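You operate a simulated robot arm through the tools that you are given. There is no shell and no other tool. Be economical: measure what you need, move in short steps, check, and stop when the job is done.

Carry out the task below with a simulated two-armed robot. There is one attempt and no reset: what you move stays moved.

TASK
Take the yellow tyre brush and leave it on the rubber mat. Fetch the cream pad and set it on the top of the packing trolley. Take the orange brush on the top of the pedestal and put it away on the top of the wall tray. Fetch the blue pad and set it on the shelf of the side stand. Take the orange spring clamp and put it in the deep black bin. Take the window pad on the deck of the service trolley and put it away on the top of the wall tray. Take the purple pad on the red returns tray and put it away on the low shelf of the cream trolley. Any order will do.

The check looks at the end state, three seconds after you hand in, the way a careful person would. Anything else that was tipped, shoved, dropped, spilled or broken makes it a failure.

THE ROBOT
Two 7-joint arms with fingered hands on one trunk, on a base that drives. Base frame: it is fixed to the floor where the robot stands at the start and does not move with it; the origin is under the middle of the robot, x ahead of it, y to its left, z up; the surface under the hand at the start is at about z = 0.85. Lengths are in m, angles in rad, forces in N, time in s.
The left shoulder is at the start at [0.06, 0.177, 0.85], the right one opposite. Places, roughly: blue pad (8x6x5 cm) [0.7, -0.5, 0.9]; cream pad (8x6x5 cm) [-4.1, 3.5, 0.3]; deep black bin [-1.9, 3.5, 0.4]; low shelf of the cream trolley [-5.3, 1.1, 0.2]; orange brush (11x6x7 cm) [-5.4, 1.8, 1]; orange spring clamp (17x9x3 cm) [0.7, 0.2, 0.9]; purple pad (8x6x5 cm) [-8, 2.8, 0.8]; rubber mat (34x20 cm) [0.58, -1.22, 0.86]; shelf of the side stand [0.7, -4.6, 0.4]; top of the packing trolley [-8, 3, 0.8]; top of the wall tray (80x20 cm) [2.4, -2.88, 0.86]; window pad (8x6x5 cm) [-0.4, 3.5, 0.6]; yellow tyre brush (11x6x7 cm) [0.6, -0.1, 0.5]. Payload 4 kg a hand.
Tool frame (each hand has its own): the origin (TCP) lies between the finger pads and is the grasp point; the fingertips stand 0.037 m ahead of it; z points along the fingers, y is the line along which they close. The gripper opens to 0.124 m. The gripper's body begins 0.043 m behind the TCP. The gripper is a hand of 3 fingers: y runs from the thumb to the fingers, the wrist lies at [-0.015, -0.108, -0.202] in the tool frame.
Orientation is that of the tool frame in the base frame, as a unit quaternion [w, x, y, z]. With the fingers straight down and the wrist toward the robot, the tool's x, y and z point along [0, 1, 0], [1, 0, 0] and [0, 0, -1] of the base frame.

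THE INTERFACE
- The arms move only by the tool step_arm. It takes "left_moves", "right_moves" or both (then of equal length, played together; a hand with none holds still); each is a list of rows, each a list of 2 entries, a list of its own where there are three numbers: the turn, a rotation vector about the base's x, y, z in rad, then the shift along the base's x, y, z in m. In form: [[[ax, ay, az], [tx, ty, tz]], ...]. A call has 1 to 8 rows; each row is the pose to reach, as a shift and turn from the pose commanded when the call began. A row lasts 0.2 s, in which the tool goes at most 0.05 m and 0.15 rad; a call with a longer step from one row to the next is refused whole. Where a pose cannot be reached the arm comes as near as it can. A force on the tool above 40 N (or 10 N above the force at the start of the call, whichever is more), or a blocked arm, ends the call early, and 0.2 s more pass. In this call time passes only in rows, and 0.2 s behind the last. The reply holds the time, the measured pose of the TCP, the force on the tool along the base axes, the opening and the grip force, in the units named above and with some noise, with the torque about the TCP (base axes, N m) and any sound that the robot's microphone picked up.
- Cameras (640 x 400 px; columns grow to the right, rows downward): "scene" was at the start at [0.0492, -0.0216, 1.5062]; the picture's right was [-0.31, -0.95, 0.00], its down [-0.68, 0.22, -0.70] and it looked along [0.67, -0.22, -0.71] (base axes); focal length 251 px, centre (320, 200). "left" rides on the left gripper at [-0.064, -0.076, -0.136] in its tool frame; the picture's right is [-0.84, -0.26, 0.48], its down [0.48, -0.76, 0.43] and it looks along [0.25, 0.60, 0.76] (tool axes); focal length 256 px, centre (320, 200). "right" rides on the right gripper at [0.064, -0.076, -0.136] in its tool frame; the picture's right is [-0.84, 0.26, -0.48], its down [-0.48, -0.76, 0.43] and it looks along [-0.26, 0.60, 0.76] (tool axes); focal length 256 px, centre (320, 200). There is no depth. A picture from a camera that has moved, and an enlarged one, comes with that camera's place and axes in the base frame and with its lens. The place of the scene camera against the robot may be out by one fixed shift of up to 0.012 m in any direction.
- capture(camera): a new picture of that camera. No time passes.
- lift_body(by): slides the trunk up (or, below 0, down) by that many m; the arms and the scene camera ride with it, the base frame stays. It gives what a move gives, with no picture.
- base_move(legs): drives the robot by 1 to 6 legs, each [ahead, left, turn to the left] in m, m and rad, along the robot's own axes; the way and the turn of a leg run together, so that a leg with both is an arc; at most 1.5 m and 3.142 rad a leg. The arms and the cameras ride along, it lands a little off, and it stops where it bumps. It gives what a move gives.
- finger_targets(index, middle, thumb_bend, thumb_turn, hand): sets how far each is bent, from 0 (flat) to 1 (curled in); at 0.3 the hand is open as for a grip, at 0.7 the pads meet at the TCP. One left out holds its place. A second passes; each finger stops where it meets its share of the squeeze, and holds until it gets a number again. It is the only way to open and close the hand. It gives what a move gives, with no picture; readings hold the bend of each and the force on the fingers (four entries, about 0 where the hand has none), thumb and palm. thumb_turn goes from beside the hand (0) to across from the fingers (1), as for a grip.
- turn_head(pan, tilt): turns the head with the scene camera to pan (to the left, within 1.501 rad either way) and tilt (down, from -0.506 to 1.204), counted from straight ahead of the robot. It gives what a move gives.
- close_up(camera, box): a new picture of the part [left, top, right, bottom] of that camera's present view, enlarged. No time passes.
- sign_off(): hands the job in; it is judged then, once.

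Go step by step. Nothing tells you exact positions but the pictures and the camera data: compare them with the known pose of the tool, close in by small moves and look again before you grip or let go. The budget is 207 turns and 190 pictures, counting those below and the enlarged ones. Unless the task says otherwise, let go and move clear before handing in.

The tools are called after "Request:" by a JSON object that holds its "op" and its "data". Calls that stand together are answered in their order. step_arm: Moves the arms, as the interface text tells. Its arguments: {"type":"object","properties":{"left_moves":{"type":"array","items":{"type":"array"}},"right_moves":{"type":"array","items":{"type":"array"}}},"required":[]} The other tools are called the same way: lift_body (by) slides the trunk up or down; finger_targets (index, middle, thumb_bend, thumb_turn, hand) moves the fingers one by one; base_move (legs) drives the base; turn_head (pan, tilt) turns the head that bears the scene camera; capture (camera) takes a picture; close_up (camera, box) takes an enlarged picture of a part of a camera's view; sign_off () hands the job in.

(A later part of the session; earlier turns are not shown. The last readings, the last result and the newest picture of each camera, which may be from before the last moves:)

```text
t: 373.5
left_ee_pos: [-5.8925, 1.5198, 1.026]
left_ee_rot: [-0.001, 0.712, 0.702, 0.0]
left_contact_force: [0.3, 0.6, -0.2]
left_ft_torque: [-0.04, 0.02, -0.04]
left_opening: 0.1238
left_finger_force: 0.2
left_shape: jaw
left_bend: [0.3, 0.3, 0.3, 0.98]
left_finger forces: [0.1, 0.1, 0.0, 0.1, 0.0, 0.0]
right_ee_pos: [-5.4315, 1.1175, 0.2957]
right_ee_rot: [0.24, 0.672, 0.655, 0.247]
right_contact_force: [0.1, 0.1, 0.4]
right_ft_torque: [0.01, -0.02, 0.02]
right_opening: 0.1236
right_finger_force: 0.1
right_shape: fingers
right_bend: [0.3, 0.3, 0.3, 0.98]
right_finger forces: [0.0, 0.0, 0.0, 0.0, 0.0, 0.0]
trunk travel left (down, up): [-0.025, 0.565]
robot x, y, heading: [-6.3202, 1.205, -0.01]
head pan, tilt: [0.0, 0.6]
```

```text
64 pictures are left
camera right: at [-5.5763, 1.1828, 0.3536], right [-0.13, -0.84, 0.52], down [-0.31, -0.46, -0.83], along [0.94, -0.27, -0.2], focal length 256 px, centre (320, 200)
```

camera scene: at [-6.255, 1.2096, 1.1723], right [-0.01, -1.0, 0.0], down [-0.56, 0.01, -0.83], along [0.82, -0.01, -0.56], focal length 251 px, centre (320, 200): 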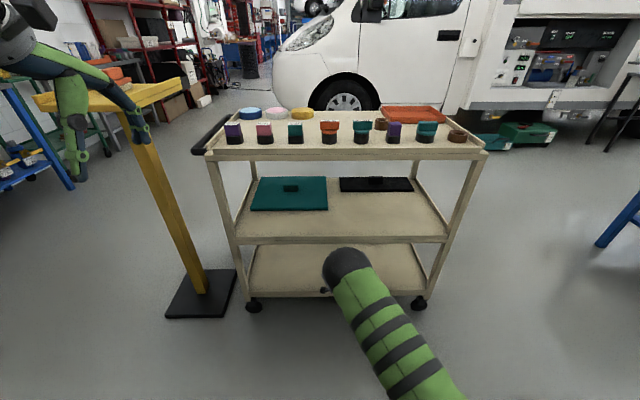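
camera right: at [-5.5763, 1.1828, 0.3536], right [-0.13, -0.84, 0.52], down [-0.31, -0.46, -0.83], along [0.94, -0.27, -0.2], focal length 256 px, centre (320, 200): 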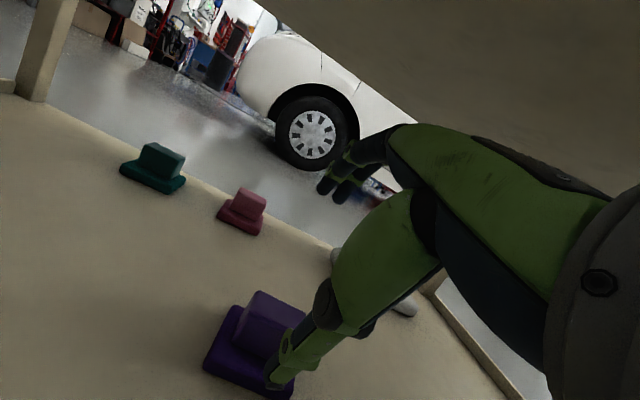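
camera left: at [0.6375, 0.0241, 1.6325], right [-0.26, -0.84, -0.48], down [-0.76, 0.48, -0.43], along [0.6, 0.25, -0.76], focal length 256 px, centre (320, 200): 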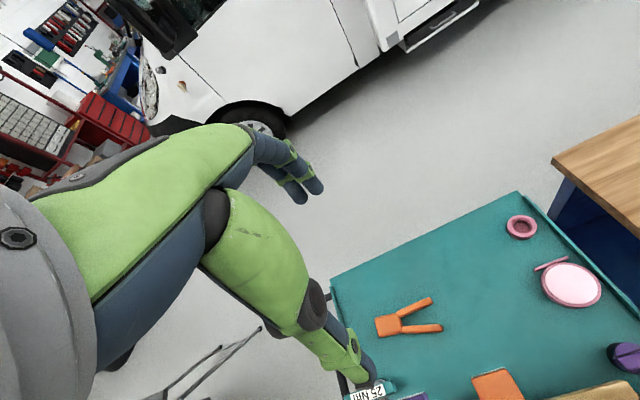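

The purple pad rests on the low shelf. I back out, raise up and line up the left hand with the pedestal and its orange brush.

Request:
{"op": "base_move", "data": {"legs": [[-0.35, 0, 0]]}}

Request:
{"op": "lift_body", "data": {"by": 0.4}}

Request:
{"op": "base_move", "data": {"legs": [[0, 0.33, 0.01]]}}

Request:
{"op": "turn_head", "data": {"pan": 0.2, "tilt": 0.5}}

Request:
{"op": "capture", "data": {"camera": "scene"}}

Request:
{"op": "capture", "data": {"camera": "left"}}

```text
t: 375.7
left_ee_pos: [-6.2398, 1.5243, 1.0257]
left_ee_rot: [-0.001, 0.715, 0.699, 0.0]
left_contact_force: [-1.2, 0.2, -1.2]
left_ft_torque: [0.0, 0.03, -0.03]
left_opening: 0.1238
left_finger_force: 0.1
left_shape: jaw
left_bend: [0.3, 0.3, 0.3, 0.98]
left_finger forces: [0.0, 0.0, 0.0, 0.0, 0.0, 0.1]
right_ee_pos: [-5.7803, 1.1181, 0.2957]
right_ee_rot: [0.24, 0.674, 0.654, 0.245]
right_contact_force: [0.1, 0.3, -0.1]
right_ft_torque: [0.0, -0.01, -0.03]
right_opening: 0.1233
right_finger_force: 0.0
right_shape: fingers
right_bend: [0.3, 0.3, 0.3, 0.98]
right_finger forces: [0.0, 0.0, 0.0, 0.0, 0.0, 0.0]
trunk travel left (down, up): [-0.025, 0.565]
robot x, y, heading: [-6.6659, 1.2104, -0.018]
head pan, tilt: [0.0, 0.6]
```

```text
t: 379.6
left_ee_pos: [-6.2375, 1.5228, 1.4253]
left_ee_rot: [-0.002, 0.715, 0.699, 0.0]
left_contact_force: [-0.1, 0.6, -0.4]
left_ft_torque: [-0.01, -0.01, 0.03]
left_opening: 0.1239
left_finger_force: 0.1
left_shape: jaw
left_bend: [0.3, 0.3, 0.3, 0.98]
left_finger forces: [0.1, 0.0, 0.0, 0.1, 0.0, 0.1]
right_ee_pos: [-5.7803, 1.1186, 0.6959]
right_ee_rot: [0.24, 0.675, 0.654, 0.245]
right_contact_force: [-0.2, 0.6, -0.2]
right_ft_torque: [0.01, -0.05, 0.0]
right_opening: 0.1235
right_finger_force: 0.1
right_shape: fingers
right_bend: [0.3, 0.3, 0.3, 0.98]
right_finger forces: [0.1, 0.0, 0.0, 0.0, 0.1, 0.1]
trunk travel left (down, up): [-0.425, 0.165]
robot x, y, heading: [-6.6652, 1.2151, -0.021]
head pan, tilt: [0.0, 0.6]
```

```text
t: 381.8
left_ee_pos: [-6.2291, 1.8533, 1.4259]
left_ee_rot: [-0.001, 0.716, 0.698, 0.0]
left_contact_force: [0.0, 0.2, -0.2]
left_ft_torque: [-0.02, -0.01, -0.03]
left_opening: 0.1237
left_finger_force: 0.0
left_shape: jaw
left_bend: [0.3, 0.3, 0.3, 0.98]
left_finger forces: [0.0, 0.0, 0.0, 0.1, 0.0, 0.0]
right_ee_pos: [-5.7739, 1.4442, 0.6956]
right_ee_rot: [0.241, 0.676, 0.652, 0.244]
right_contact_force: [0.5, 0.2, 0.6]
right_ft_torque: [-0.03, 0.0, 0.0]
right_opening: 0.1234
right_finger_force: 0.0
right_shape: fingers
right_bend: [0.3, 0.3, 0.3, 0.98]
right_finger forces: [0.1, 0.0, 0.1, 0.0, 0.0, 0.0]
trunk travel left (down, up): [-0.425, 0.165]
robot x, y, heading: [-6.6575, 1.5415, -0.025]
head pan, tilt: [0.0, 0.6]
```

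```text
t: 382.5
left_ee_pos: [-6.2288, 1.8511, 1.4265]
left_ee_rot: [0.0, 0.716, 0.698, -0.001]
left_contact_force: [-0.6, 0.9, -1.1]
left_ft_torque: [0.01, 0.01, -0.01]
left_opening: 0.1239
left_finger_force: 0.0
left_shape: jaw
left_bend: [0.3, 0.3, 0.3, 0.98]
left_finger forces: [0.0, 0.1, 0.0, 0.0, 0.0, 0.1]
right_ee_pos: [-5.7724, 1.4438, 0.6951]
right_ee_rot: [0.241, 0.675, 0.652, 0.245]
right_contact_force: [0.3, 0.4, 0.0]
right_ft_torque: [0.03, -0.01, -0.02]
right_opening: 0.1235
right_finger_force: 0.2
right_shape: fingers
right_bend: [0.3, 0.3, 0.3, 0.98]
right_finger forces: [0.1, 0.0, 0.0, 0.0, 0.0, 0.1]
trunk travel left (down, up): [-0.425, 0.165]
robot x, y, heading: [-6.6618, 1.5442, -0.024]
head pan, tilt: [0.201, 0.499]
```

```text
63 pictures are left
camera scene: at [-6.5959, 1.5634, 1.5813], right [0.17, -0.98, 0.0], down [-0.47, -0.08, -0.88], along [0.86, 0.15, -0.48], focal length 251 px, centre (320, 200)
```

scene: 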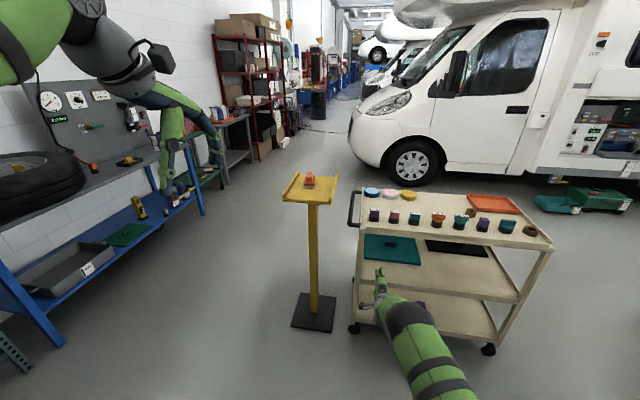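

```text
62 pictures are left
camera left: at [-6.3066, 1.7896, 1.5623], right [-0.28, -0.83, -0.48], down [-0.75, 0.5, -0.43], along [0.6, 0.24, -0.76], focal length 256 px, centre (320, 200)
```

left: 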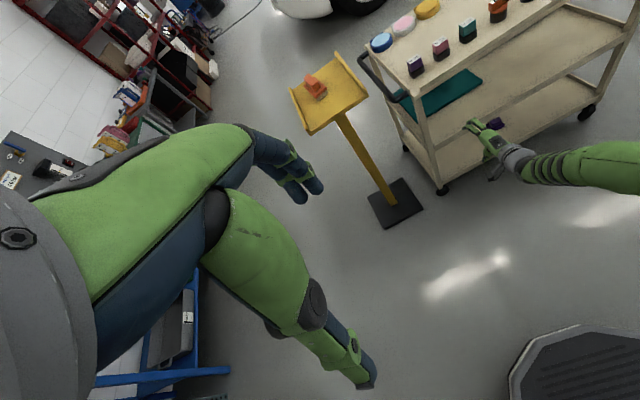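

The brush's long side points along x, so I'll take it from the north side where the hand closes across its width. First I retract the right arm, then drive around.

Request:
{"op": "step_arm", "data": {"right_moves": [[[0, 0.075, 0], [-0.038, 0, 0.03]], [[0, 0.15, 0], [-0.076, 0, 0.06]], [[0, 0.225, 0], [-0.114, 0, 0.09]], [[0, 0.3, 0], [-0.152, 0, 0.12]], [[0, 0.375, 0], [-0.19, 0, 0.15]], [[0, 0.45, 0], [-0.228, 0, 0.18]], [[0, 0.525, 0], [-0.266, -0.01, 0.21]], [[0, 0.6, 0], [-0.304, -0.02, 0.24]]]}}

Request:
{"op": "base_move", "data": {"legs": [[0, 1.08, 0.01], [0.95, 0, 0.015], [0, 0, -1.57]]}}

Request:
{"op": "turn_head", "data": {"pan": 0.2, "tilt": 0.6}}

Request:
{"op": "capture", "data": {"camera": "scene"}}

Request:
{"op": "capture", "data": {"camera": "left"}}

```text
t: 384.3
left_ee_pos: [-6.2309, 1.8521, 1.4268]
left_ee_rot: [-0.001, 0.715, 0.699, 0.0]
left_contact_force: [-1.0, 0.0, 0.8]
left_ft_torque: [-0.03, -0.05, 0.0]
left_opening: 0.1235
left_finger_force: 0.2
left_shape: jaw
left_bend: [0.3, 0.3, 0.3, 0.98]
left_finger forces: [0.1, 0.1, 0.0, 0.0, 0.0, 0.0]
right_ee_pos: [-6.0781, 1.4244, 0.9361]
right_ee_rot: [0.037, 0.717, 0.695, 0.034]
right_contact_force: [-0.4, -0.3, -0.3]
right_ft_torque: [0.01, 0.0, -0.02]
right_opening: 0.1231
right_finger_force: 0.0
right_shape: fingers
right_bend: [0.3, 0.3, 0.3, 0.98]
right_finger forces: [0.1, 0.0, 0.0, 0.0, 0.1, 0.0]
trunk travel left (down, up): [-0.425, 0.165]
robot x, y, heading: [-6.6569, 1.5428, -0.025]
head pan, tilt: [0.201, 0.499]
```

```text
t: 398.4
left_ee_pos: [-5.3664, 2.253, 1.4253]
left_ee_rot: [0.0, 1.0, 0.007, 0.0]
left_contact_force: [-0.9, -0.3, -0.5]
left_ft_torque: [-0.03, -0.02, -0.04]
left_opening: 0.1237
left_finger_force: 0.0
left_shape: jaw
left_bend: [0.3, 0.3, 0.3, 0.98]
left_finger forces: [0.0, 0.0, 0.0, 0.0, 0.0, 0.0]
right_ee_pos: [-5.7894, 2.0844, 0.9354]
right_ee_rot: [0.05, 0.999, 0.003, -0.001]
right_contact_force: [0.8, 0.5, -0.7]
right_ft_torque: [0.0, 0.02, -0.02]
right_opening: 0.1232
right_finger_force: 0.1
right_shape: fingers
right_bend: [0.3, 0.3, 0.3, 0.98]
right_finger forces: [0.0, 0.0, 0.0, 0.1, 0.0, 0.0]
trunk travel left (down, up): [-0.425, 0.165]
robot x, y, heading: [-5.6915, 2.6687, -1.558]
head pan, tilt: [0.201, 0.499]
```

```text
t: 399.1
left_ee_pos: [-5.3679, 2.2525, 1.4268]
left_ee_rot: [-0.001, 1.0, 0.008, 0.002]
left_contact_force: [-0.5, 0.5, 0.7]
left_ft_torque: [-0.01, 0.02, 0.0]
left_opening: 0.1237
left_finger_force: 0.1
left_shape: jaw
left_bend: [0.3, 0.3, 0.3, 0.98]
left_finger forces: [0.1, 0.0, 0.0, 0.0, 0.2, 0.0]
right_ee_pos: [-5.7878, 2.0838, 0.9345]
right_ee_rot: [0.05, 0.999, 0.003, -0.002]
right_contact_force: [-0.2, -0.5, -0.2]
right_ft_torque: [-0.02, 0.02, 0.0]
right_opening: 0.1233
right_finger_force: 0.1
right_shape: fingers
right_bend: [0.3, 0.3, 0.3, 0.98]
right_finger forces: [0.0, 0.0, 0.0, 0.1, 0.0, 0.0]
trunk travel left (down, up): [-0.425, 0.165]
robot x, y, heading: [-5.6927, 2.6673, -1.559]
head pan, tilt: [0.201, 0.6]
```

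```text
61 pictures are left
camera scene: at [-5.6727, 2.6149, 1.5723], right [-0.98, -0.21, 0.0], down [-0.12, 0.55, -0.83], along [0.18, -0.81, -0.56], focal length 251 px, centre (320, 200)
```

scene: 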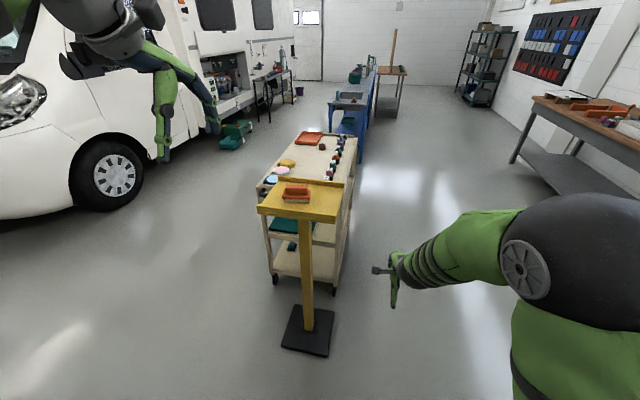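

```text
60 pictures are left
camera left: at [-5.4325, 2.327, 1.5623], right [-0.84, 0.25, -0.48], down [0.47, 0.77, -0.43], along [0.27, -0.59, -0.76], focal length 256 px, centre (320, 200)
```

left: 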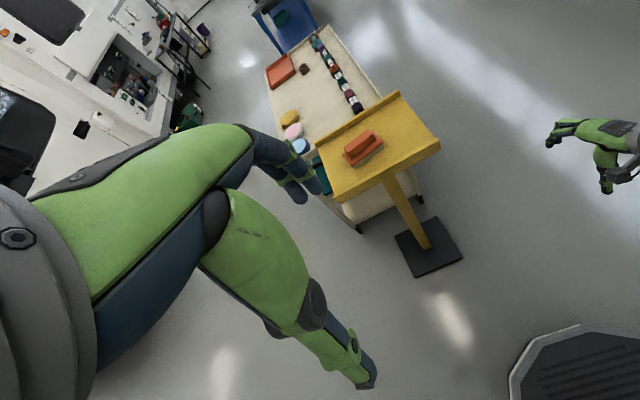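

Brush triangulated at (-5.415, 1.87, 1.07), yawed slightly. I bring the left hand over it.

Request:
{"op": "step_arm", "data": {"left_moves": [[[0, 0, -0.02], [-0.006, -0.046, 0]], [[0, 0, -0.05], [-0.012, -0.092, 0]], [[0, 0, -0.08], [-0.018, -0.138, 0]], [[0, 0, -0.11], [-0.024, -0.184, 0]], [[0, 0, -0.14], [-0.03, -0.23, 0]], [[0, 0, -0.15], [-0.036, -0.276, 0]], [[0, 0, -0.15], [-0.042, -0.322, 0]], [[0, 0, -0.15], [-0.048, -0.368, 0]]]}}

Request:
{"op": "step_arm", "data": {"left_moves": [[[0, 0, 0], [0, -0.005, -0.045]], [[0, 0, 0], [0, -0.01, -0.09]], [[0, 0, 0], [0, -0.01, -0.135]], [[0, 0, 0], [0, -0.01, -0.18]]]}}

Request:
{"op": "capture", "data": {"camera": "left"}}

Request:
{"op": "close_up", "data": {"camera": "scene", "box": [220, 120, 380, 220]}}

```text
t: 400.9
left_ee_pos: [-5.4178, 1.9498, 1.3907]
left_ee_rot: [0.0, 0.998, -0.068, 0.001]
left_contact_force: [0.4, 1.0, 0.4]
left_ft_torque: [-0.02, 0.01, -0.02]
left_opening: 0.124
left_finger_force: 0.0
left_shape: jaw
left_bend: [0.3, 0.3, 0.3, 0.98]
left_finger forces: [0.1, 0.0, 0.0, 0.0, 0.1, 0.0]
left hand out of reach, approached as far as the arm can: row 6, 7, 8
right_ee_pos: [-5.7874, 2.0849, 0.9357]
right_ee_rot: [0.051, 0.999, 0.003, -0.001]
right_contact_force: [0.5, 1.0, -0.3]
right_ft_torque: [-0.03, 0.06, 0.02]
right_opening: 0.1234
right_finger_force: 0.1
right_shape: fingers
right_bend: [0.3, 0.3, 0.3, 0.98]
right_finger forces: [0.0, 0.0, 0.1, 0.0, 0.0, 0.0]
trunk travel left (down, up): [-0.425, 0.165]
robot x, y, heading: [-5.697, 2.672, -1.557]
head pan, tilt: [0.201, 0.6]
```

```text
t: 401.9
left_ee_pos: [-5.4173, 1.9388, 1.2096]
left_ee_rot: [0.0, 0.998, -0.067, 0.001]
left_contact_force: [0.9, 0.0, 0.0]
left_ft_torque: [0.02, 0.02, 0.0]
left_opening: 0.1238
left_finger_force: 0.1
left_shape: jaw
left_bend: [0.3, 0.3, 0.3, 0.98]
left_finger forces: [0.0, 0.0, 0.1, 0.0, 0.0, 0.0]
right_ee_pos: [-5.7886, 2.0843, 0.9339]
right_ee_rot: [0.05, 0.999, 0.004, -0.002]
right_contact_force: [0.1, 0.3, 0.3]
right_ft_torque: [0.0, 0.04, 0.01]
right_opening: 0.1233
right_finger_force: 0.1
right_shape: fingers
right_bend: [0.3, 0.3, 0.3, 0.98]
right_finger forces: [0.1, 0.1, 0.1, 0.0, 0.0, 0.0]
trunk travel left (down, up): [-0.425, 0.165]
robot x, y, heading: [-5.6882, 2.6711, -1.558]
head pan, tilt: [0.201, 0.6]
```

```text
59 pictures are left
camera left: at [-5.4704, 2.0215, 1.3461], right [-0.8, 0.37, -0.48], down [0.58, 0.69, -0.43], along [0.17, -0.63, -0.76], focal length 256 px, centre (320, 200)
```

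left: 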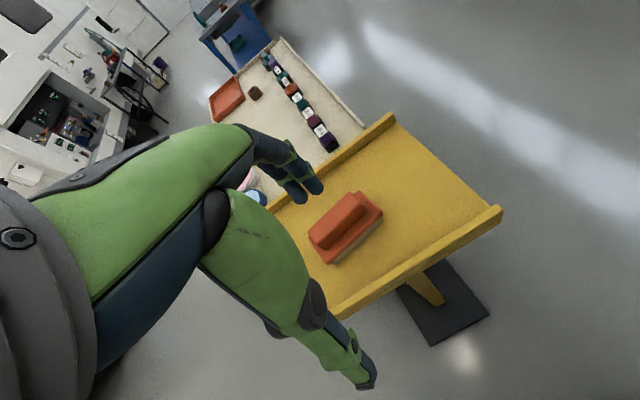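

```text
4.00 times, centred on (300, 170) of scene
camera zoom: at [-5.6725, 2.6151, 1.5723], right [-0.98, -0.21, 0.0], down [-0.12, 0.55, -0.83], along [0.18, -0.81, -0.56], focal length 1004 px, centre (400, 320)
```

zoom: 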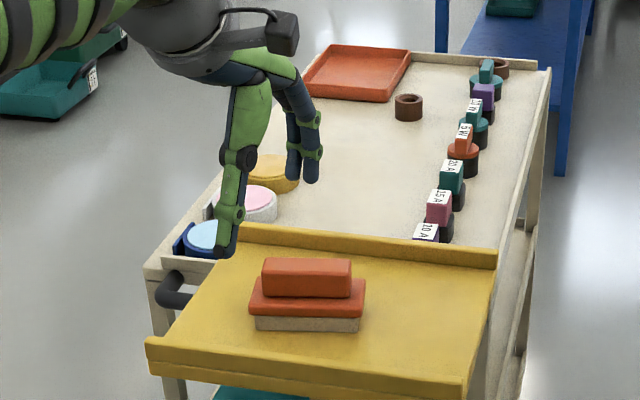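

Better triangulation from two wrist views: brush at (-5.412, 1.824, 1.027), long axis about +0.13 rad. I move the base in slightly, turn the hand and lower partway.

Request:
{"op": "base_move", "data": {"legs": [[0.1, 0, 0]]}}

Request:
{"op": "step_arm", "data": {"left_moves": [[[0, 0, 0.13], [0.003, -0.008, -0.02]], [[0, 0, 0.26], [0.005, -0.016, -0.05]], [[0, 0, 0.26], [0.005, -0.016, -0.09]]]}}

Request:
{"op": "capture", "data": {"camera": "left"}}

Request:
{"op": "close_up", "data": {"camera": "scene", "box": [220, 120, 380, 220]}}

```text
t: 403.0
left_ee_pos: [-5.4156, 1.8367, 1.2074]
left_ee_rot: [-0.001, 0.998, -0.068, 0.001]
left_contact_force: [-0.3, 0.3, -0.2]
left_ft_torque: [-0.01, 0.01, -0.01]
left_opening: 0.1235
left_finger_force: 0.0
left_shape: jaw
left_bend: [0.3, 0.3, 0.3, 0.98]
left_finger forces: [0.0, 0.0, 0.0, 0.0, 0.0, 0.0]
right_ee_pos: [-5.7867, 1.9832, 0.9338]
right_ee_rot: [0.05, 0.999, 0.004, -0.002]
right_contact_force: [-0.5, 0.3, 0.6]
right_ft_torque: [0.01, 0.01, -0.03]
right_opening: 0.123
right_finger_force: 0.1
right_shape: fingers
right_bend: [0.3, 0.3, 0.3, 0.98]
right_finger forces: [0.1, 0.1, 0.1, 0.0, 0.1, 0.1]
trunk travel left (down, up): [-0.425, 0.165]
robot x, y, heading: [-5.6942, 2.5687, -1.56]
head pan, tilt: [0.201, 0.6]
```

```text
t: 403.8
left_ee_pos: [-5.4109, 1.8201, 1.1177]
left_ee_rot: [-0.001, 0.998, 0.063, 0.001]
left_contact_force: [-0.1, 0.1, -0.2]
left_ft_torque: [0.05, -0.01, -0.05]
left_opening: 0.124
left_finger_force: 0.2
left_shape: jaw
left_bend: [0.3, 0.3, 0.3, 0.98]
left_finger forces: [0.0, 0.0, 0.0, 0.0, 0.0, 0.0]
right_ee_pos: [-5.7868, 1.9825, 0.9349]
right_ee_rot: [0.05, 0.999, 0.003, -0.001]
right_contact_force: [0.2, -0.3, 0.4]
right_ft_torque: [0.0, 0.0, 0.02]
right_opening: 0.1233
right_finger_force: 0.0
right_shape: fingers
right_bend: [0.3, 0.3, 0.3, 0.98]
right_finger forces: [0.1, 0.1, 0.1, 0.1, 0.0, 0.0]
trunk travel left (down, up): [-0.425, 0.165]
robot x, y, heading: [-5.6904, 2.5667, -1.559]
head pan, tilt: [0.201, 0.6]
```

```text
57 pictures are left
camera left: at [-5.4835, 1.8862, 1.2547], right [-0.86, 0.15, -0.48], down [0.38, 0.82, -0.43], along [0.33, -0.56, -0.76], focal length 256 px, centre (320, 200)
```

left: 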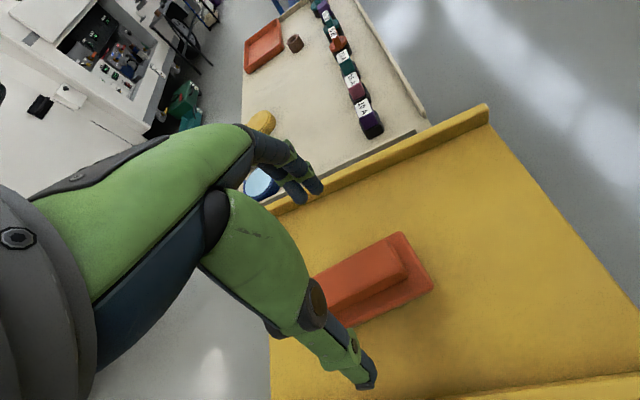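

```text
4.00 times, centred on (300, 170) of scene
camera zoom: at [-5.6711, 2.5149, 1.5723], right [-0.98, -0.21, 0.0], down [-0.12, 0.55, -0.82], along [0.18, -0.81, -0.57], focal length 1004 px, centre (400, 320)
```

zoom: 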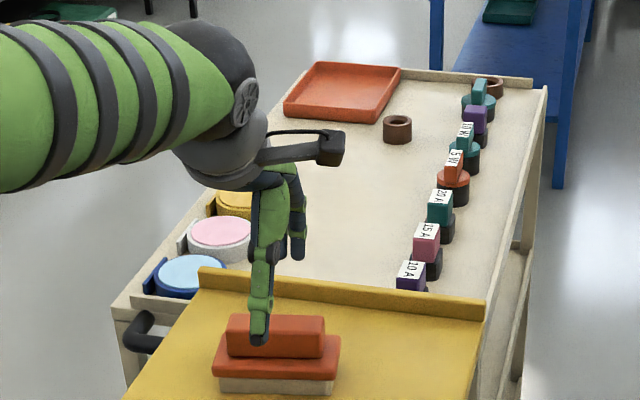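

Aligned. I descend around the brush and close the left hand.

Request:
{"op": "step_arm", "data": {"left_moves": [[[0, 0, 0], [0, 0.001, -0.04]], [[0, 0, 0], [0, 0.001, -0.07]], [[0, 0, 0], [0, 0.001, -0.082]]]}}

Request:
{"op": "close_up", "data": {"camera": "scene", "box": [220, 140, 380, 240]}}

```text
t: 404.6
left_ee_pos: [-5.4109, 1.8232, 1.0376]
left_ee_rot: [-0.001, 0.998, 0.062, 0.001]
left_contact_force: [-0.2, -0.3, 0.8]
left_ft_torque: [-0.08, -0.02, 0.01]
left_opening: 0.1234
left_finger_force: 0.1
left_shape: jaw
left_bend: [0.3, 0.3, 0.3, 0.98]
left_finger forces: [0.0, 0.9, 0.0, 0.1, 0.0, 0.0]
right_ee_pos: [-5.7874, 1.9839, 0.9345]
right_ee_rot: [0.05, 0.999, 0.003, -0.002]
right_contact_force: [-0.7, -0.6, -0.2]
right_ft_torque: [-0.02, -0.02, -0.03]
right_opening: 0.1235
right_finger_force: 0.1
right_shape: fingers
right_bend: [0.3, 0.3, 0.3, 0.98]
right_finger forces: [0.1, 0.1, 0.0, 0.0, 0.0, 0.0]
trunk travel left (down, up): [-0.425, 0.165]
robot x, y, heading: [-5.6935, 2.5652, -1.559]
head pan, tilt: [0.201, 0.6]
```

```text
4.00 times, centred on (300, 190) of scene
camera zoom: at [-5.6713, 2.5155, 1.5723], right [-0.98, -0.21, 0.0], down [-0.12, 0.55, -0.83], along [0.18, -0.81, -0.56], focal length 1004 px, centre (400, 240)
```

zoom: 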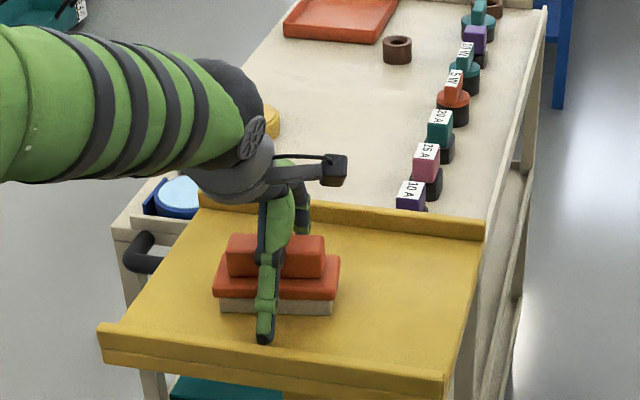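

The hand straddles the brush. I close and lift.

Request:
{"op": "finger_targets", "data": {"hand": "left", "index": 0.7, "middle": 0.7, "thumb_bend": 0.7}}

Request:
{"op": "step_arm", "data": {"left_moves": [[[0, 0, 0], [0, 0, 0.02]], [[0, 0, 0], [0, 0, 0.06]], [[0, 0, 0], [0, 0, 0.1]], [[0, 0, 0], [0, 0, 0.14]]]}}

Request:
{"op": "capture", "data": {"camera": "left"}}

Request:
{"op": "capture", "data": {"camera": "scene"}}

```text
t: 405.6
left_ee_pos: [-5.41, 1.8227, 1.043]
left_ee_rot: [0.003, 0.998, 0.063, 0.0]
left_contact_force: [4.1, -2.9, 35.6]
left_ft_torque: [-1.47, -0.41, 0.04]
left_opening: 0.0624
left_finger_force: 41.5
left_shape: fingers
left_bend: [0.5, 0.51, 0.57, 0.97]
left_finger forces: [22.6, 31.6, 0.0, 0.0, 28.8, 0.1]
right_ee_pos: [-5.7881, 1.9848, 0.9364]
right_ee_rot: [0.051, 0.999, 0.003, -0.002]
right_contact_force: [-0.6, 0.1, -0.4]
right_ft_torque: [0.04, 0.0, 0.0]
right_opening: 0.123
right_finger_force: 0.0
right_shape: fingers
right_bend: [0.3, 0.3, 0.3, 0.98]
right_finger forces: [0.0, 0.0, 0.0, 0.1, 0.0, 0.0]
trunk travel left (down, up): [-0.425, 0.165]
robot x, y, heading: [-5.6916, 2.5684, -1.563]
head pan, tilt: [0.201, 0.6]
```

```text
t: 406.6
left_ee_pos: [-5.4118, 1.8215, 1.1763]
left_ee_rot: [-0.002, 0.998, 0.063, 0.001]
left_contact_force: [0.3, 0.1, -0.6]
left_ft_torque: [0.04, 0.0, 0.0]
left_opening: 0.0618
left_finger_force: 29.2
left_shape: fingers
left_bend: [0.5, 0.53, 0.58, 0.97]
left_finger forces: [19.1, 10.5, 0.0, 0.0, 28.1, 0.0]
right_ee_pos: [-5.7884, 1.9854, 0.9359]
right_ee_rot: [0.05, 0.999, 0.003, -0.002]
right_contact_force: [0.1, 0.5, -0.2]
right_ft_torque: [0.0, -0.04, -0.03]
right_opening: 0.1233
right_finger_force: 0.1
right_shape: fingers
right_bend: [0.3, 0.3, 0.3, 0.98]
right_finger forces: [0.0, 0.0, 0.0, 0.0, 0.1, 0.0]
trunk travel left (down, up): [-0.425, 0.165]
robot x, y, heading: [-5.6938, 2.5688, -1.559]
head pan, tilt: [0.201, 0.6]
```

```text
54 pictures are left
camera left: at [-5.4851, 1.8889, 1.313], right [-0.86, 0.15, -0.48], down [0.39, 0.82, -0.43], along [0.33, -0.56, -0.76], focal length 256 px, centre (320, 200)
```

left: 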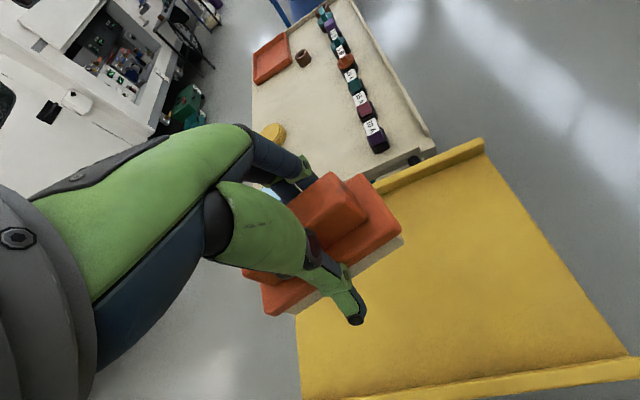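

```text
53 pictures are left
camera scene: at [-5.6714, 2.5153, 1.5722], right [-0.98, -0.21, 0.0], down [-0.12, 0.55, -0.82], along [0.18, -0.81, -0.57], focal length 251 px, centre (320, 200)
```

scene: 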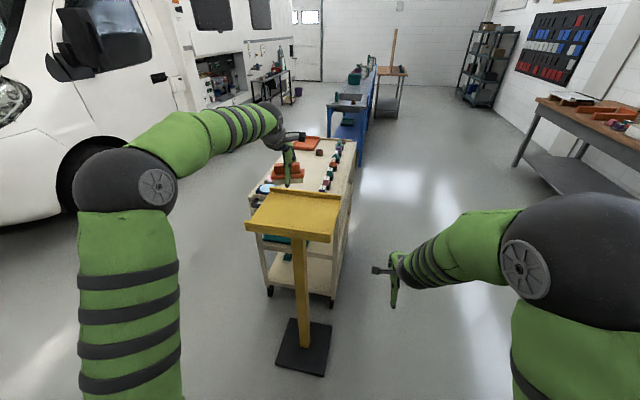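

The brush is held and the pedestal stands. I retract the left hand, back off a little, turn east and head for the service trolley.

Request:
{"op": "step_arm", "data": {"left_moves": [[[0, 0, 0], [0, 0.04, 0.024]], [[0, 0, 0], [0, 0.08, 0.048]], [[0, 0, 0], [0, 0.12, 0.072]], [[0, 0, 0], [0, 0.16, 0.096]], [[0, 0, 0], [0, 0.2, 0.12]], [[0, 0, 0], [0, 0.24, 0.144]], [[0, 0, 0], [0, 0.28, 0.168]], [[0, 0, 0], [0, 0.32, 0.19]]]}}

Request:
{"op": "base_move", "data": {"legs": [[-0.15, 0, 0], [0, 0, 1.56], [1.3, -0.2, 0], [1.3, 0, 0]]}}

Request:
{"op": "turn_head", "data": {"pan": 0.1, "tilt": 0.5}}

Request:
{"op": "capture", "data": {"camera": "scene"}}

```text
t: 408.4
left_ee_pos: [-5.4113, 2.1427, 1.3676]
left_ee_rot: [-0.001, 0.998, 0.062, 0.001]
left_contact_force: [-0.5, -0.2, -1.3]
left_ft_torque: [-0.05, -0.02, 0.0]
left_opening: 0.0619
left_finger_force: 29.0
left_shape: fingers
left_bend: [0.5, 0.53, 0.58, 0.97]
left_finger forces: [18.5, 10.4, 0.0, 0.0, 27.6, 0.1]
right_ee_pos: [-5.788, 1.9842, 0.9347]
right_ee_rot: [0.049, 0.999, 0.003, -0.001]
right_contact_force: [0.1, -0.3, -0.1]
right_ft_torque: [-0.03, 0.0, 0.0]
right_opening: 0.1233
right_finger_force: 0.1
right_shape: fingers
right_bend: [0.3, 0.3, 0.3, 0.98]
right_finger forces: [0.1, 0.0, 0.0, 0.1, 0.1, 0.0]
trunk travel left (down, up): [-0.425, 0.165]
robot x, y, heading: [-5.6934, 2.5671, -1.56]
head pan, tilt: [0.201, 0.6]
```

```text
t: 425.7
left_ee_pos: [-2.6999, 2.7775, 1.3672]
left_ee_rot: [-0.002, 0.671, 0.742, -0.001]
left_contact_force: [0.4, 0.4, -1.1]
left_ft_torque: [-0.02, 0.01, -0.02]
left_opening: 0.0616
left_finger_force: 27.5
left_shape: fingers
left_bend: [0.5, 0.53, 0.58, 0.97]
left_finger forces: [17.7, 10.3, 0.0, 0.0, 26.6, 0.0]
right_ee_pos: [-2.5521, 2.3978, 0.9335]
right_ee_rot: [0.037, 0.712, 0.7, 0.034]
right_contact_force: [-0.3, -0.2, 0.0]
right_ft_torque: [0.01, -0.01, -0.02]
right_opening: 0.1233
right_finger_force: 0.2
right_shape: fingers
right_bend: [0.3, 0.3, 0.3, 0.98]
right_finger forces: [0.0, 0.0, 0.1, 0.0, 0.0, 0.0]
trunk travel left (down, up): [-0.425, 0.165]
robot x, y, heading: [-3.1353, 2.5056, -0.012]
head pan, tilt: [0.201, 0.6]
```

```text
t: 426.4
left_ee_pos: [-2.701, 2.7785, 1.3675]
left_ee_rot: [-0.002, 0.671, 0.742, 0.0]
left_contact_force: [-0.4, 0.3, -2.3]
left_ft_torque: [0.0, -0.01, 0.01]
left_opening: 0.0617
left_finger_force: 27.2
left_shape: fingers
left_bend: [0.5, 0.53, 0.58, 0.97]
left_finger forces: [17.7, 10.3, 0.1, 0.0, 26.6, 0.0]
right_ee_pos: [-2.552, 2.3992, 0.935]
right_ee_rot: [0.037, 0.713, 0.699, 0.034]
right_contact_force: [-0.6, -1.0, 0.4]
right_ft_torque: [-0.02, 0.0, 0.02]
right_opening: 0.1233
right_finger_force: 0.1
right_shape: fingers
right_bend: [0.3, 0.3, 0.3, 0.98]
right_finger forces: [0.1, 0.0, 0.0, 0.0, 0.0, 0.0]
trunk travel left (down, up): [-0.425, 0.165]
robot x, y, heading: [-3.1316, 2.5054, -0.008]
head pan, tilt: [0.099, 0.499]
```

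```text
52 pictures are left
camera scene: at [-3.0711, 2.5196, 1.5813], right [0.09, -1.0, 0.0], down [-0.48, -0.04, -0.88], along [0.87, 0.08, -0.48], focal length 251 px, centre (320, 200)
```

scene: 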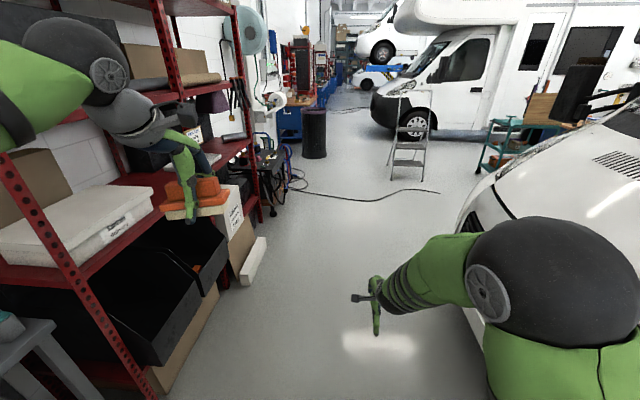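

The lane is clear but the van's nose is close on my right, so I shift slightly left and drive on to the service trolley.

Request:
{"op": "base_move", "data": {"legs": [[0.4, 0.1, 0], [1.2, 0, 0.01], [1.05, -0.05, 0], [0, 0, 1.57]]}}

Request:
{"op": "turn_head", "data": {"pan": -0.1, "tilt": 0.6}}

Request:
{"op": "capture", "data": {"camera": "scene"}}

```text
t: 443.3
left_ee_pos: [-0.7815, 2.9751, 1.3673]
left_ee_rot: [-0.001, -0.051, 0.999, -0.001]
left_contact_force: [-0.3, 0.3, -1.6]
left_ft_torque: [0.0, 0.03, 0.0]
left_opening: 0.0612
left_finger_force: 26.5
left_shape: fingers
left_bend: [0.5, 0.53, 0.58, 0.97]
left_finger forces: [17.4, 10.2, 0.0, 0.0, 26.2, 0.0]
right_ee_pos: [-0.4025, 3.1242, 0.9356]
right_ee_rot: [0.003, 0.008, 0.999, 0.05]
right_contact_force: [0.9, 0.1, -0.4]
right_ft_torque: [-0.02, -0.01, 0.0]
right_opening: 0.123
right_finger_force: 0.1
right_shape: fingers
right_bend: [0.3, 0.3, 0.3, 0.98]
right_finger forces: [0.1, 0.1, 0.1, 0.0, 0.1, 0.0]
trunk travel left (down, up): [-0.425, 0.165]
robot x, y, heading: [-0.5115, 2.5455, 1.558]
head pan, tilt: [0.099, 0.499]
```

```text
t: 444.0
left_ee_pos: [-0.7829, 2.9762, 1.3677]
left_ee_rot: [-0.001, -0.052, 0.999, -0.001]
left_contact_force: [-0.2, 0.5, -0.9]
left_ft_torque: [0.01, 0.02, 0.02]
left_opening: 0.061
left_finger_force: 26.6
left_shape: fingers
left_bend: [0.5, 0.53, 0.58, 0.97]
left_finger forces: [17.4, 10.0, 0.0, 0.1, 26.2, 0.0]
right_ee_pos: [-0.4013, 3.1248, 0.9351]
right_ee_rot: [0.001, 0.007, 0.999, 0.05]
right_contact_force: [-0.6, -0.2, 0.9]
right_ft_torque: [0.02, -0.04, -0.01]
right_opening: 0.1233
right_finger_force: 0.1
right_shape: fingers
right_bend: [0.3, 0.3, 0.3, 0.98]
right_finger forces: [0.1, 0.0, 0.1, 0.0, 0.0, 0.1]
trunk travel left (down, up): [-0.425, 0.165]
robot x, y, heading: [-0.5135, 2.5423, 1.562]
head pan, tilt: [-0.099, 0.6]
```

```text
51 pictures are left
camera scene: at [-0.5006, 2.6037, 1.5723], right [0.99, -0.11, 0.0], down [-0.06, -0.56, -0.83], along [0.09, 0.82, -0.56], focal length 251 px, centre (320, 200)
```

scene: 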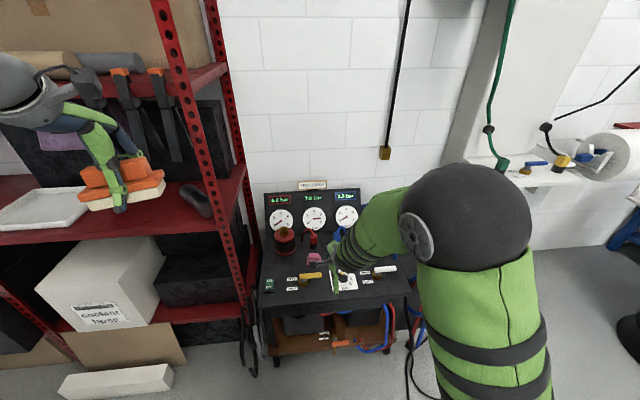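

The right hand hangs over the service trolley's top, so I raise it, back away, and then view the lower deck where the window pad is.

Request:
{"op": "step_arm", "data": {"right_moves": [[[0, 0, 0], [0, 0, 0.045]], [[0, 0, 0], [0, 0, 0.09]], [[0, 0, 0], [0, 0, 0.13]]]}}

Request:
{"op": "base_move", "data": {"legs": [[-0.3, 0, 0]]}}

Request:
{"op": "lift_body", "data": {"by": -0.3}}

Request:
{"op": "turn_head", "data": {"pan": -0.1, "tilt": 0.5}}

Request:
{"op": "capture", "data": {"camera": "scene"}}

Request:
{"op": "close_up", "data": {"camera": "scene", "box": [220, 150, 460, 300]}}

```text
t: 444.8
left_ee_pos: [-0.7819, 2.9739, 1.3678]
left_ee_rot: [0.0, -0.051, 0.999, -0.001]
left_contact_force: [0.1, -0.7, -1.0]
left_ft_torque: [-0.03, 0.01, -0.01]
left_opening: 0.0611
left_finger_force: 26.5
left_shape: fingers
left_bend: [0.5, 0.53, 0.58, 0.97]
left_finger forces: [17.4, 10.0, 0.0, 0.0, 26.3, 0.1]
right_ee_pos: [-0.4017, 3.1242, 1.0667]
right_ee_rot: [0.003, 0.01, 0.999, 0.049]
right_contact_force: [-0.3, -0.3, -0.4]
right_ft_torque: [-0.01, 0.0, 0.0]
right_opening: 0.1233
right_finger_force: 0.0
right_shape: fingers
right_bend: [0.3, 0.3, 0.3, 0.98]
right_finger forces: [0.1, 0.0, 0.0, 0.0, 0.0, 0.0]
trunk travel left (down, up): [-0.425, 0.165]
robot x, y, heading: [-0.5087, 2.542, 1.561]
head pan, tilt: [-0.099, 0.6]
```

```text
t: 446.9
left_ee_pos: [-0.784, 2.6781, 1.3679]
left_ee_rot: [-0.001, -0.051, 0.999, -0.001]
left_contact_force: [-0.2, -0.4, -0.5]
left_ft_torque: [-0.05, 0.01, -0.02]
left_opening: 0.0611
left_finger_force: 27.1
left_shape: fingers
left_bend: [0.5, 0.53, 0.58, 0.97]
left_finger forces: [17.5, 10.2, 0.1, 0.0, 26.3, 0.1]
right_ee_pos: [-0.4042, 2.8276, 1.0661]
right_ee_rot: [0.002, 0.009, 0.999, 0.05]
right_contact_force: [-0.4, 0.8, -0.3]
right_ft_torque: [-0.01, 0.01, -0.02]
right_opening: 0.1233
right_finger_force: 0.1
right_shape: fingers
right_bend: [0.3, 0.3, 0.3, 0.98]
right_finger forces: [0.0, 0.1, 0.0, 0.0, 0.0, 0.0]
trunk travel left (down, up): [-0.425, 0.165]
robot x, y, heading: [-0.5142, 2.2433, 1.559]
head pan, tilt: [-0.099, 0.6]
```

```text
t: 449.9
left_ee_pos: [-0.7841, 2.679, 1.0672]
left_ee_rot: [-0.001, -0.051, 0.999, -0.001]
left_contact_force: [0.0, 0.5, -1.9]
left_ft_torque: [-0.04, -0.03, -0.02]
left_opening: 0.0608
left_finger_force: 27.0
left_shape: fingers
left_bend: [0.5, 0.53, 0.58, 0.97]
left_finger forces: [17.3, 10.1, 0.0, 0.0, 26.2, 0.0]
right_ee_pos: [-0.4037, 2.8277, 0.7664]
right_ee_rot: [0.003, 0.008, 0.999, 0.05]
right_contact_force: [0.2, -0.4, 0.1]
right_ft_torque: [0.01, 0.0, 0.01]
right_opening: 0.1235
right_finger_force: 0.0
right_shape: fingers
right_bend: [0.3, 0.3, 0.3, 0.98]
right_finger forces: [0.1, 0.1, 0.0, 0.0, 0.0, 0.1]
trunk travel left (down, up): [-0.125, 0.465]
robot x, y, heading: [-0.5158, 2.2448, 1.565]
head pan, tilt: [-0.099, 0.6]
```

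```text
t: 450.5
left_ee_pos: [-0.7849, 2.6781, 1.0674]
left_ee_rot: [-0.001, -0.051, 0.999, -0.002]
left_contact_force: [0.3, 0.5, -1.8]
left_ft_torque: [-0.04, -0.03, 0.0]
left_opening: 0.0608
left_finger_force: 26.5
left_shape: fingers
left_bend: [0.5, 0.53, 0.58, 0.97]
left_finger forces: [17.4, 10.2, 0.1, 0.0, 26.2, 0.1]
right_ee_pos: [-0.4048, 2.8281, 0.766]
right_ee_rot: [0.002, 0.009, 0.999, 0.049]
right_contact_force: [1.3, 0.4, 1.0]
right_ft_torque: [0.01, 0.0, -0.01]
right_opening: 0.1234
right_finger_force: 0.1
right_shape: fingers
right_bend: [0.3, 0.3, 0.3, 0.98]
right_finger forces: [0.0, 0.0, 0.0, 0.0, 0.0, 0.1]
trunk travel left (down, up): [-0.125, 0.465]
robot x, y, heading: [-0.5156, 2.2441, 1.559]
head pan, tilt: [-0.099, 0.499]
```

```text
50 pictures are left
camera scene: at [-0.5027, 2.3095, 1.2813], right [0.99, -0.11, 0.0], down [-0.05, -0.48, -0.88], along [0.09, 0.87, -0.48], focal length 251 px, centre (320, 200)
```

scene: 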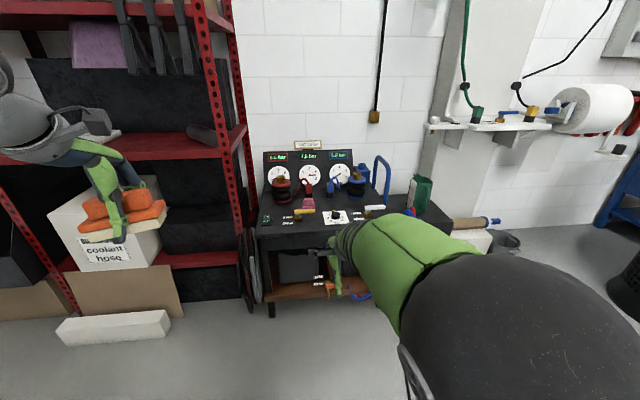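

```text
2.67 times, centred on (340, 225) of scene
camera zoom: at [-0.5027, 2.3095, 1.2813], right [0.99, -0.11, 0.0], down [-0.05, -0.48, -0.88], along [0.09, 0.87, -0.48], focal length 669 px, centre (267, 133)
```

zoom: 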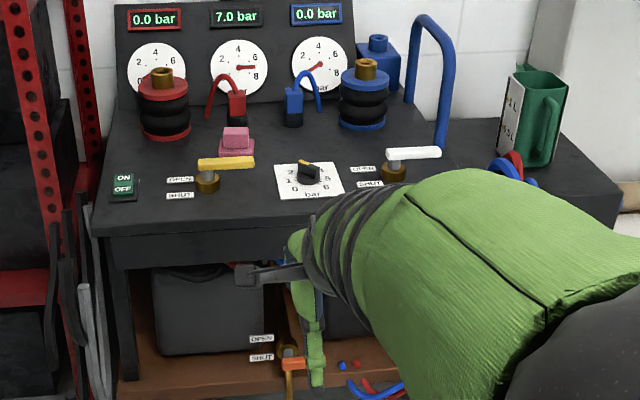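

The window pad is the pink one on the dark deck at about (-0.445, 3.477, 0.62), between a valve lever and a hose fitting. I raise and pre-shape the right hand narrower, then move in above it.

Request:
{"op": "finger_targets", "data": {"hand": "right", "index": 0.4, "middle": 0.4, "thumb_bend": 0.4}}

Request:
{"op": "step_arm", "data": {"right_moves": [[[0, 0, 0], [-0.02, 0, 0.045]], [[0, 0, 0], [-0.04, 0, 0.09]]]}}

Request:
{"op": "base_move", "data": {"legs": [[0.42, 0, 0.005]]}}

Request:
{"op": "capture", "data": {"camera": "right"}}

Request:
{"op": "capture", "data": {"camera": "scene"}}

```text
t: 451.5
left_ee_pos: [-0.784, 2.6791, 1.0663]
left_ee_rot: [-0.001, -0.051, 0.999, -0.002]
left_contact_force: [0.8, 0.2, -0.8]
left_ft_torque: [-0.02, -0.01, 0.03]
left_opening: 0.061
left_finger_force: 27.3
left_shape: fingers
left_bend: [0.5, 0.53, 0.58, 0.97]
left_finger forces: [17.4, 10.2, 0.1, 0.0, 26.3, 0.0]
right_ee_pos: [-0.4048, 2.8274, 0.7671]
right_ee_rot: [0.002, 0.009, 0.999, 0.05]
right_contact_force: [0.5, -0.9, -0.4]
right_ft_torque: [-0.03, 0.04, 0.0]
right_opening: 0.0937
right_finger_force: 0.0
right_shape: fingers
right_bend: [0.4, 0.4, 0.4, 0.98]
right_finger forces: [0.0, 0.0, 0.1, 0.0, 0.0, 0.1]
trunk travel left (down, up): [-0.125, 0.465]
robot x, y, heading: [-0.5169, 2.2454, 1.566]
head pan, tilt: [-0.099, 0.499]
```

```text
t: 452.1
left_ee_pos: [-0.7848, 2.6792, 1.067]
left_ee_rot: [0.0, -0.05, 0.999, 0.0]
left_contact_force: [0.1, 0.2, -1.3]
left_ft_torque: [-0.03, -0.01, 0.03]
left_opening: 0.0611
left_finger_force: 27.1
left_shape: fingers
left_bend: [0.5, 0.53, 0.58, 0.97]
left_finger forces: [17.3, 10.2, 0.0, 0.1, 26.3, 0.0]
right_ee_pos: [-0.4446, 2.8265, 0.8579]
right_ee_rot: [0.002, 0.009, 0.999, 0.049]
right_contact_force: [0.1, 0.2, 0.7]
right_ft_torque: [0.02, -0.04, -0.01]
right_opening: 0.0936
right_finger_force: 0.0
right_shape: fingers
right_bend: [0.4, 0.4, 0.4, 0.98]
right_finger forces: [0.1, 0.1, 0.0, 0.0, 0.0, 0.1]
trunk travel left (down, up): [-0.125, 0.465]
robot x, y, heading: [-0.5127, 2.2448, 1.562]
head pan, tilt: [-0.099, 0.499]
```

```text
t: 454.7
left_ee_pos: [-0.785, 3.0889, 1.0669]
left_ee_rot: [0.0, -0.053, 0.999, 0.0]
left_contact_force: [0.3, -0.7, -1.7]
left_ft_torque: [-0.01, 0.01, -0.01]
left_opening: 0.0609
left_finger_force: 26.6
left_shape: fingers
left_bend: [0.5, 0.53, 0.58, 0.97]
left_finger forces: [17.5, 10.1, 0.0, 0.1, 26.3, 0.0]
right_ee_pos: [-0.4464, 3.2377, 0.8569]
right_ee_rot: [0.002, 0.005, 0.999, 0.05]
right_contact_force: [-0.4, 0.9, 0.9]
right_ft_torque: [0.0, 0.02, -0.02]
right_opening: 0.0937
right_finger_force: 0.0
right_shape: fingers
right_bend: [0.4, 0.4, 0.4, 0.98]
right_finger forces: [0.1, 0.0, 0.0, 0.0, 0.0, 0.0]
trunk travel left (down, up): [-0.125, 0.465]
robot x, y, heading: [-0.5119, 2.6567, 1.564]
head pan, tilt: [-0.099, 0.499]
```

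```text
48 pictures are left
camera right: at [-0.5113, 3.1489, 0.9862], right [0.84, 0.2, 0.51], down [0.48, -0.72, -0.51], along [0.26, 0.67, -0.7], focal length 256 px, centre (320, 200)
```

right: 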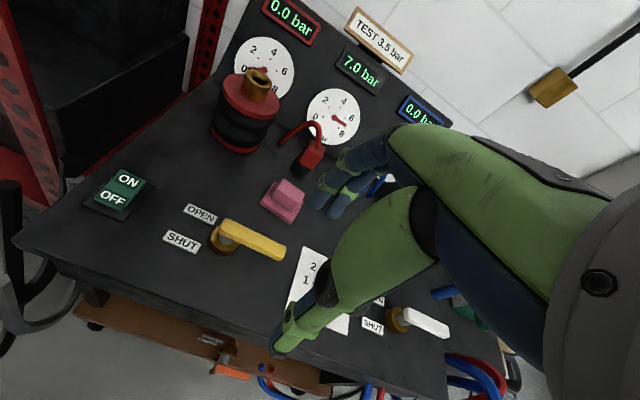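

```text
47 pictures are left
camera scene: at [-0.5009, 2.7201, 1.2814], right [0.99, -0.1, 0.0], down [-0.05, -0.48, -0.88], along [0.09, 0.87, -0.48], focal length 251 px, centre (320, 200)
```

scene: 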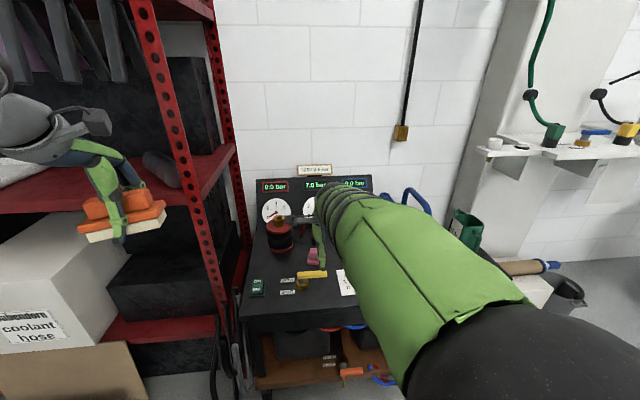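

Two views put the pad at (-0.45, 3.43), deck about z=0.62, with the lever 5 cm in front of where the thumb goes. I move above it and look again.

Request:
{"op": "step_arm", "data": {"right_moves": [[[0, 0, 0], [0, 0.045, 0]], [[0, 0, 0], [0, 0.09, 0]], [[0, 0, 0], [0, 0.135, 0]], [[0, 0, 0], [-0.002, 0.18, 0]], [[0, 0, 0], [-0.002, 0.195, -0.03]], [[0, 0, 0], [-0.002, 0.195, -0.07]]]}}

Request:
{"op": "capture", "data": {"camera": "right"}}

Request:
{"op": "close_up", "data": {"camera": "scene", "box": [240, 180, 400, 280]}}

```text
t: 456.1
left_ee_pos: [-0.7845, 3.0878, 1.0676]
left_ee_rot: [-0.001, -0.054, 0.999, -0.001]
left_contact_force: [-0.3, 0.3, -2.0]
left_ft_torque: [-0.05, -0.01, 0.05]
left_opening: 0.0608
left_finger_force: 26.7
left_shape: fingers
left_bend: [0.5, 0.53, 0.58, 0.97]
left_finger forces: [17.3, 10.1, 0.0, 0.0, 26.2, 0.0]
right_ee_pos: [-0.4479, 3.4321, 0.7854]
right_ee_rot: [0.002, 0.006, 0.999, 0.05]
right_contact_force: [0.6, 1.3, 0.5]
right_ft_torque: [-0.03, -0.01, -0.02]
right_opening: 0.0932
right_finger_force: 0.0
right_shape: fingers
right_bend: [0.4, 0.4, 0.4, 0.98]
right_finger forces: [0.1, 0.0, 0.0, 0.0, 0.0, 0.1]
trunk travel left (down, up): [-0.125, 0.465]
robot x, y, heading: [-0.5116, 2.6565, 1.573]
head pan, tilt: [-0.099, 0.499]
```

```text
46 pictures are left
camera right: at [-0.5119, 3.3426, 0.9153], right [0.84, 0.2, 0.51], down [0.48, -0.72, -0.51], along [0.26, 0.67, -0.7], focal length 256 px, centre (320, 200)
```

right: 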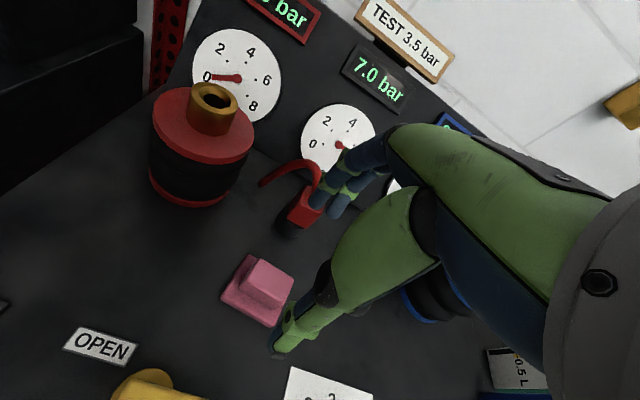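

```text
4.00 times, centred on (320, 230) of scene
camera zoom: at [-0.5009, 2.7202, 1.2814], right [0.99, -0.1, 0.0], down [-0.05, -0.48, -0.88], along [0.09, 0.87, -0.48], focal length 1004 px, centre (320, 80)
```

zoom: 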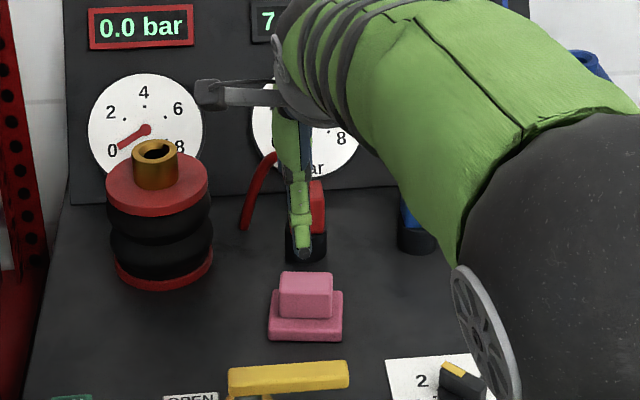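

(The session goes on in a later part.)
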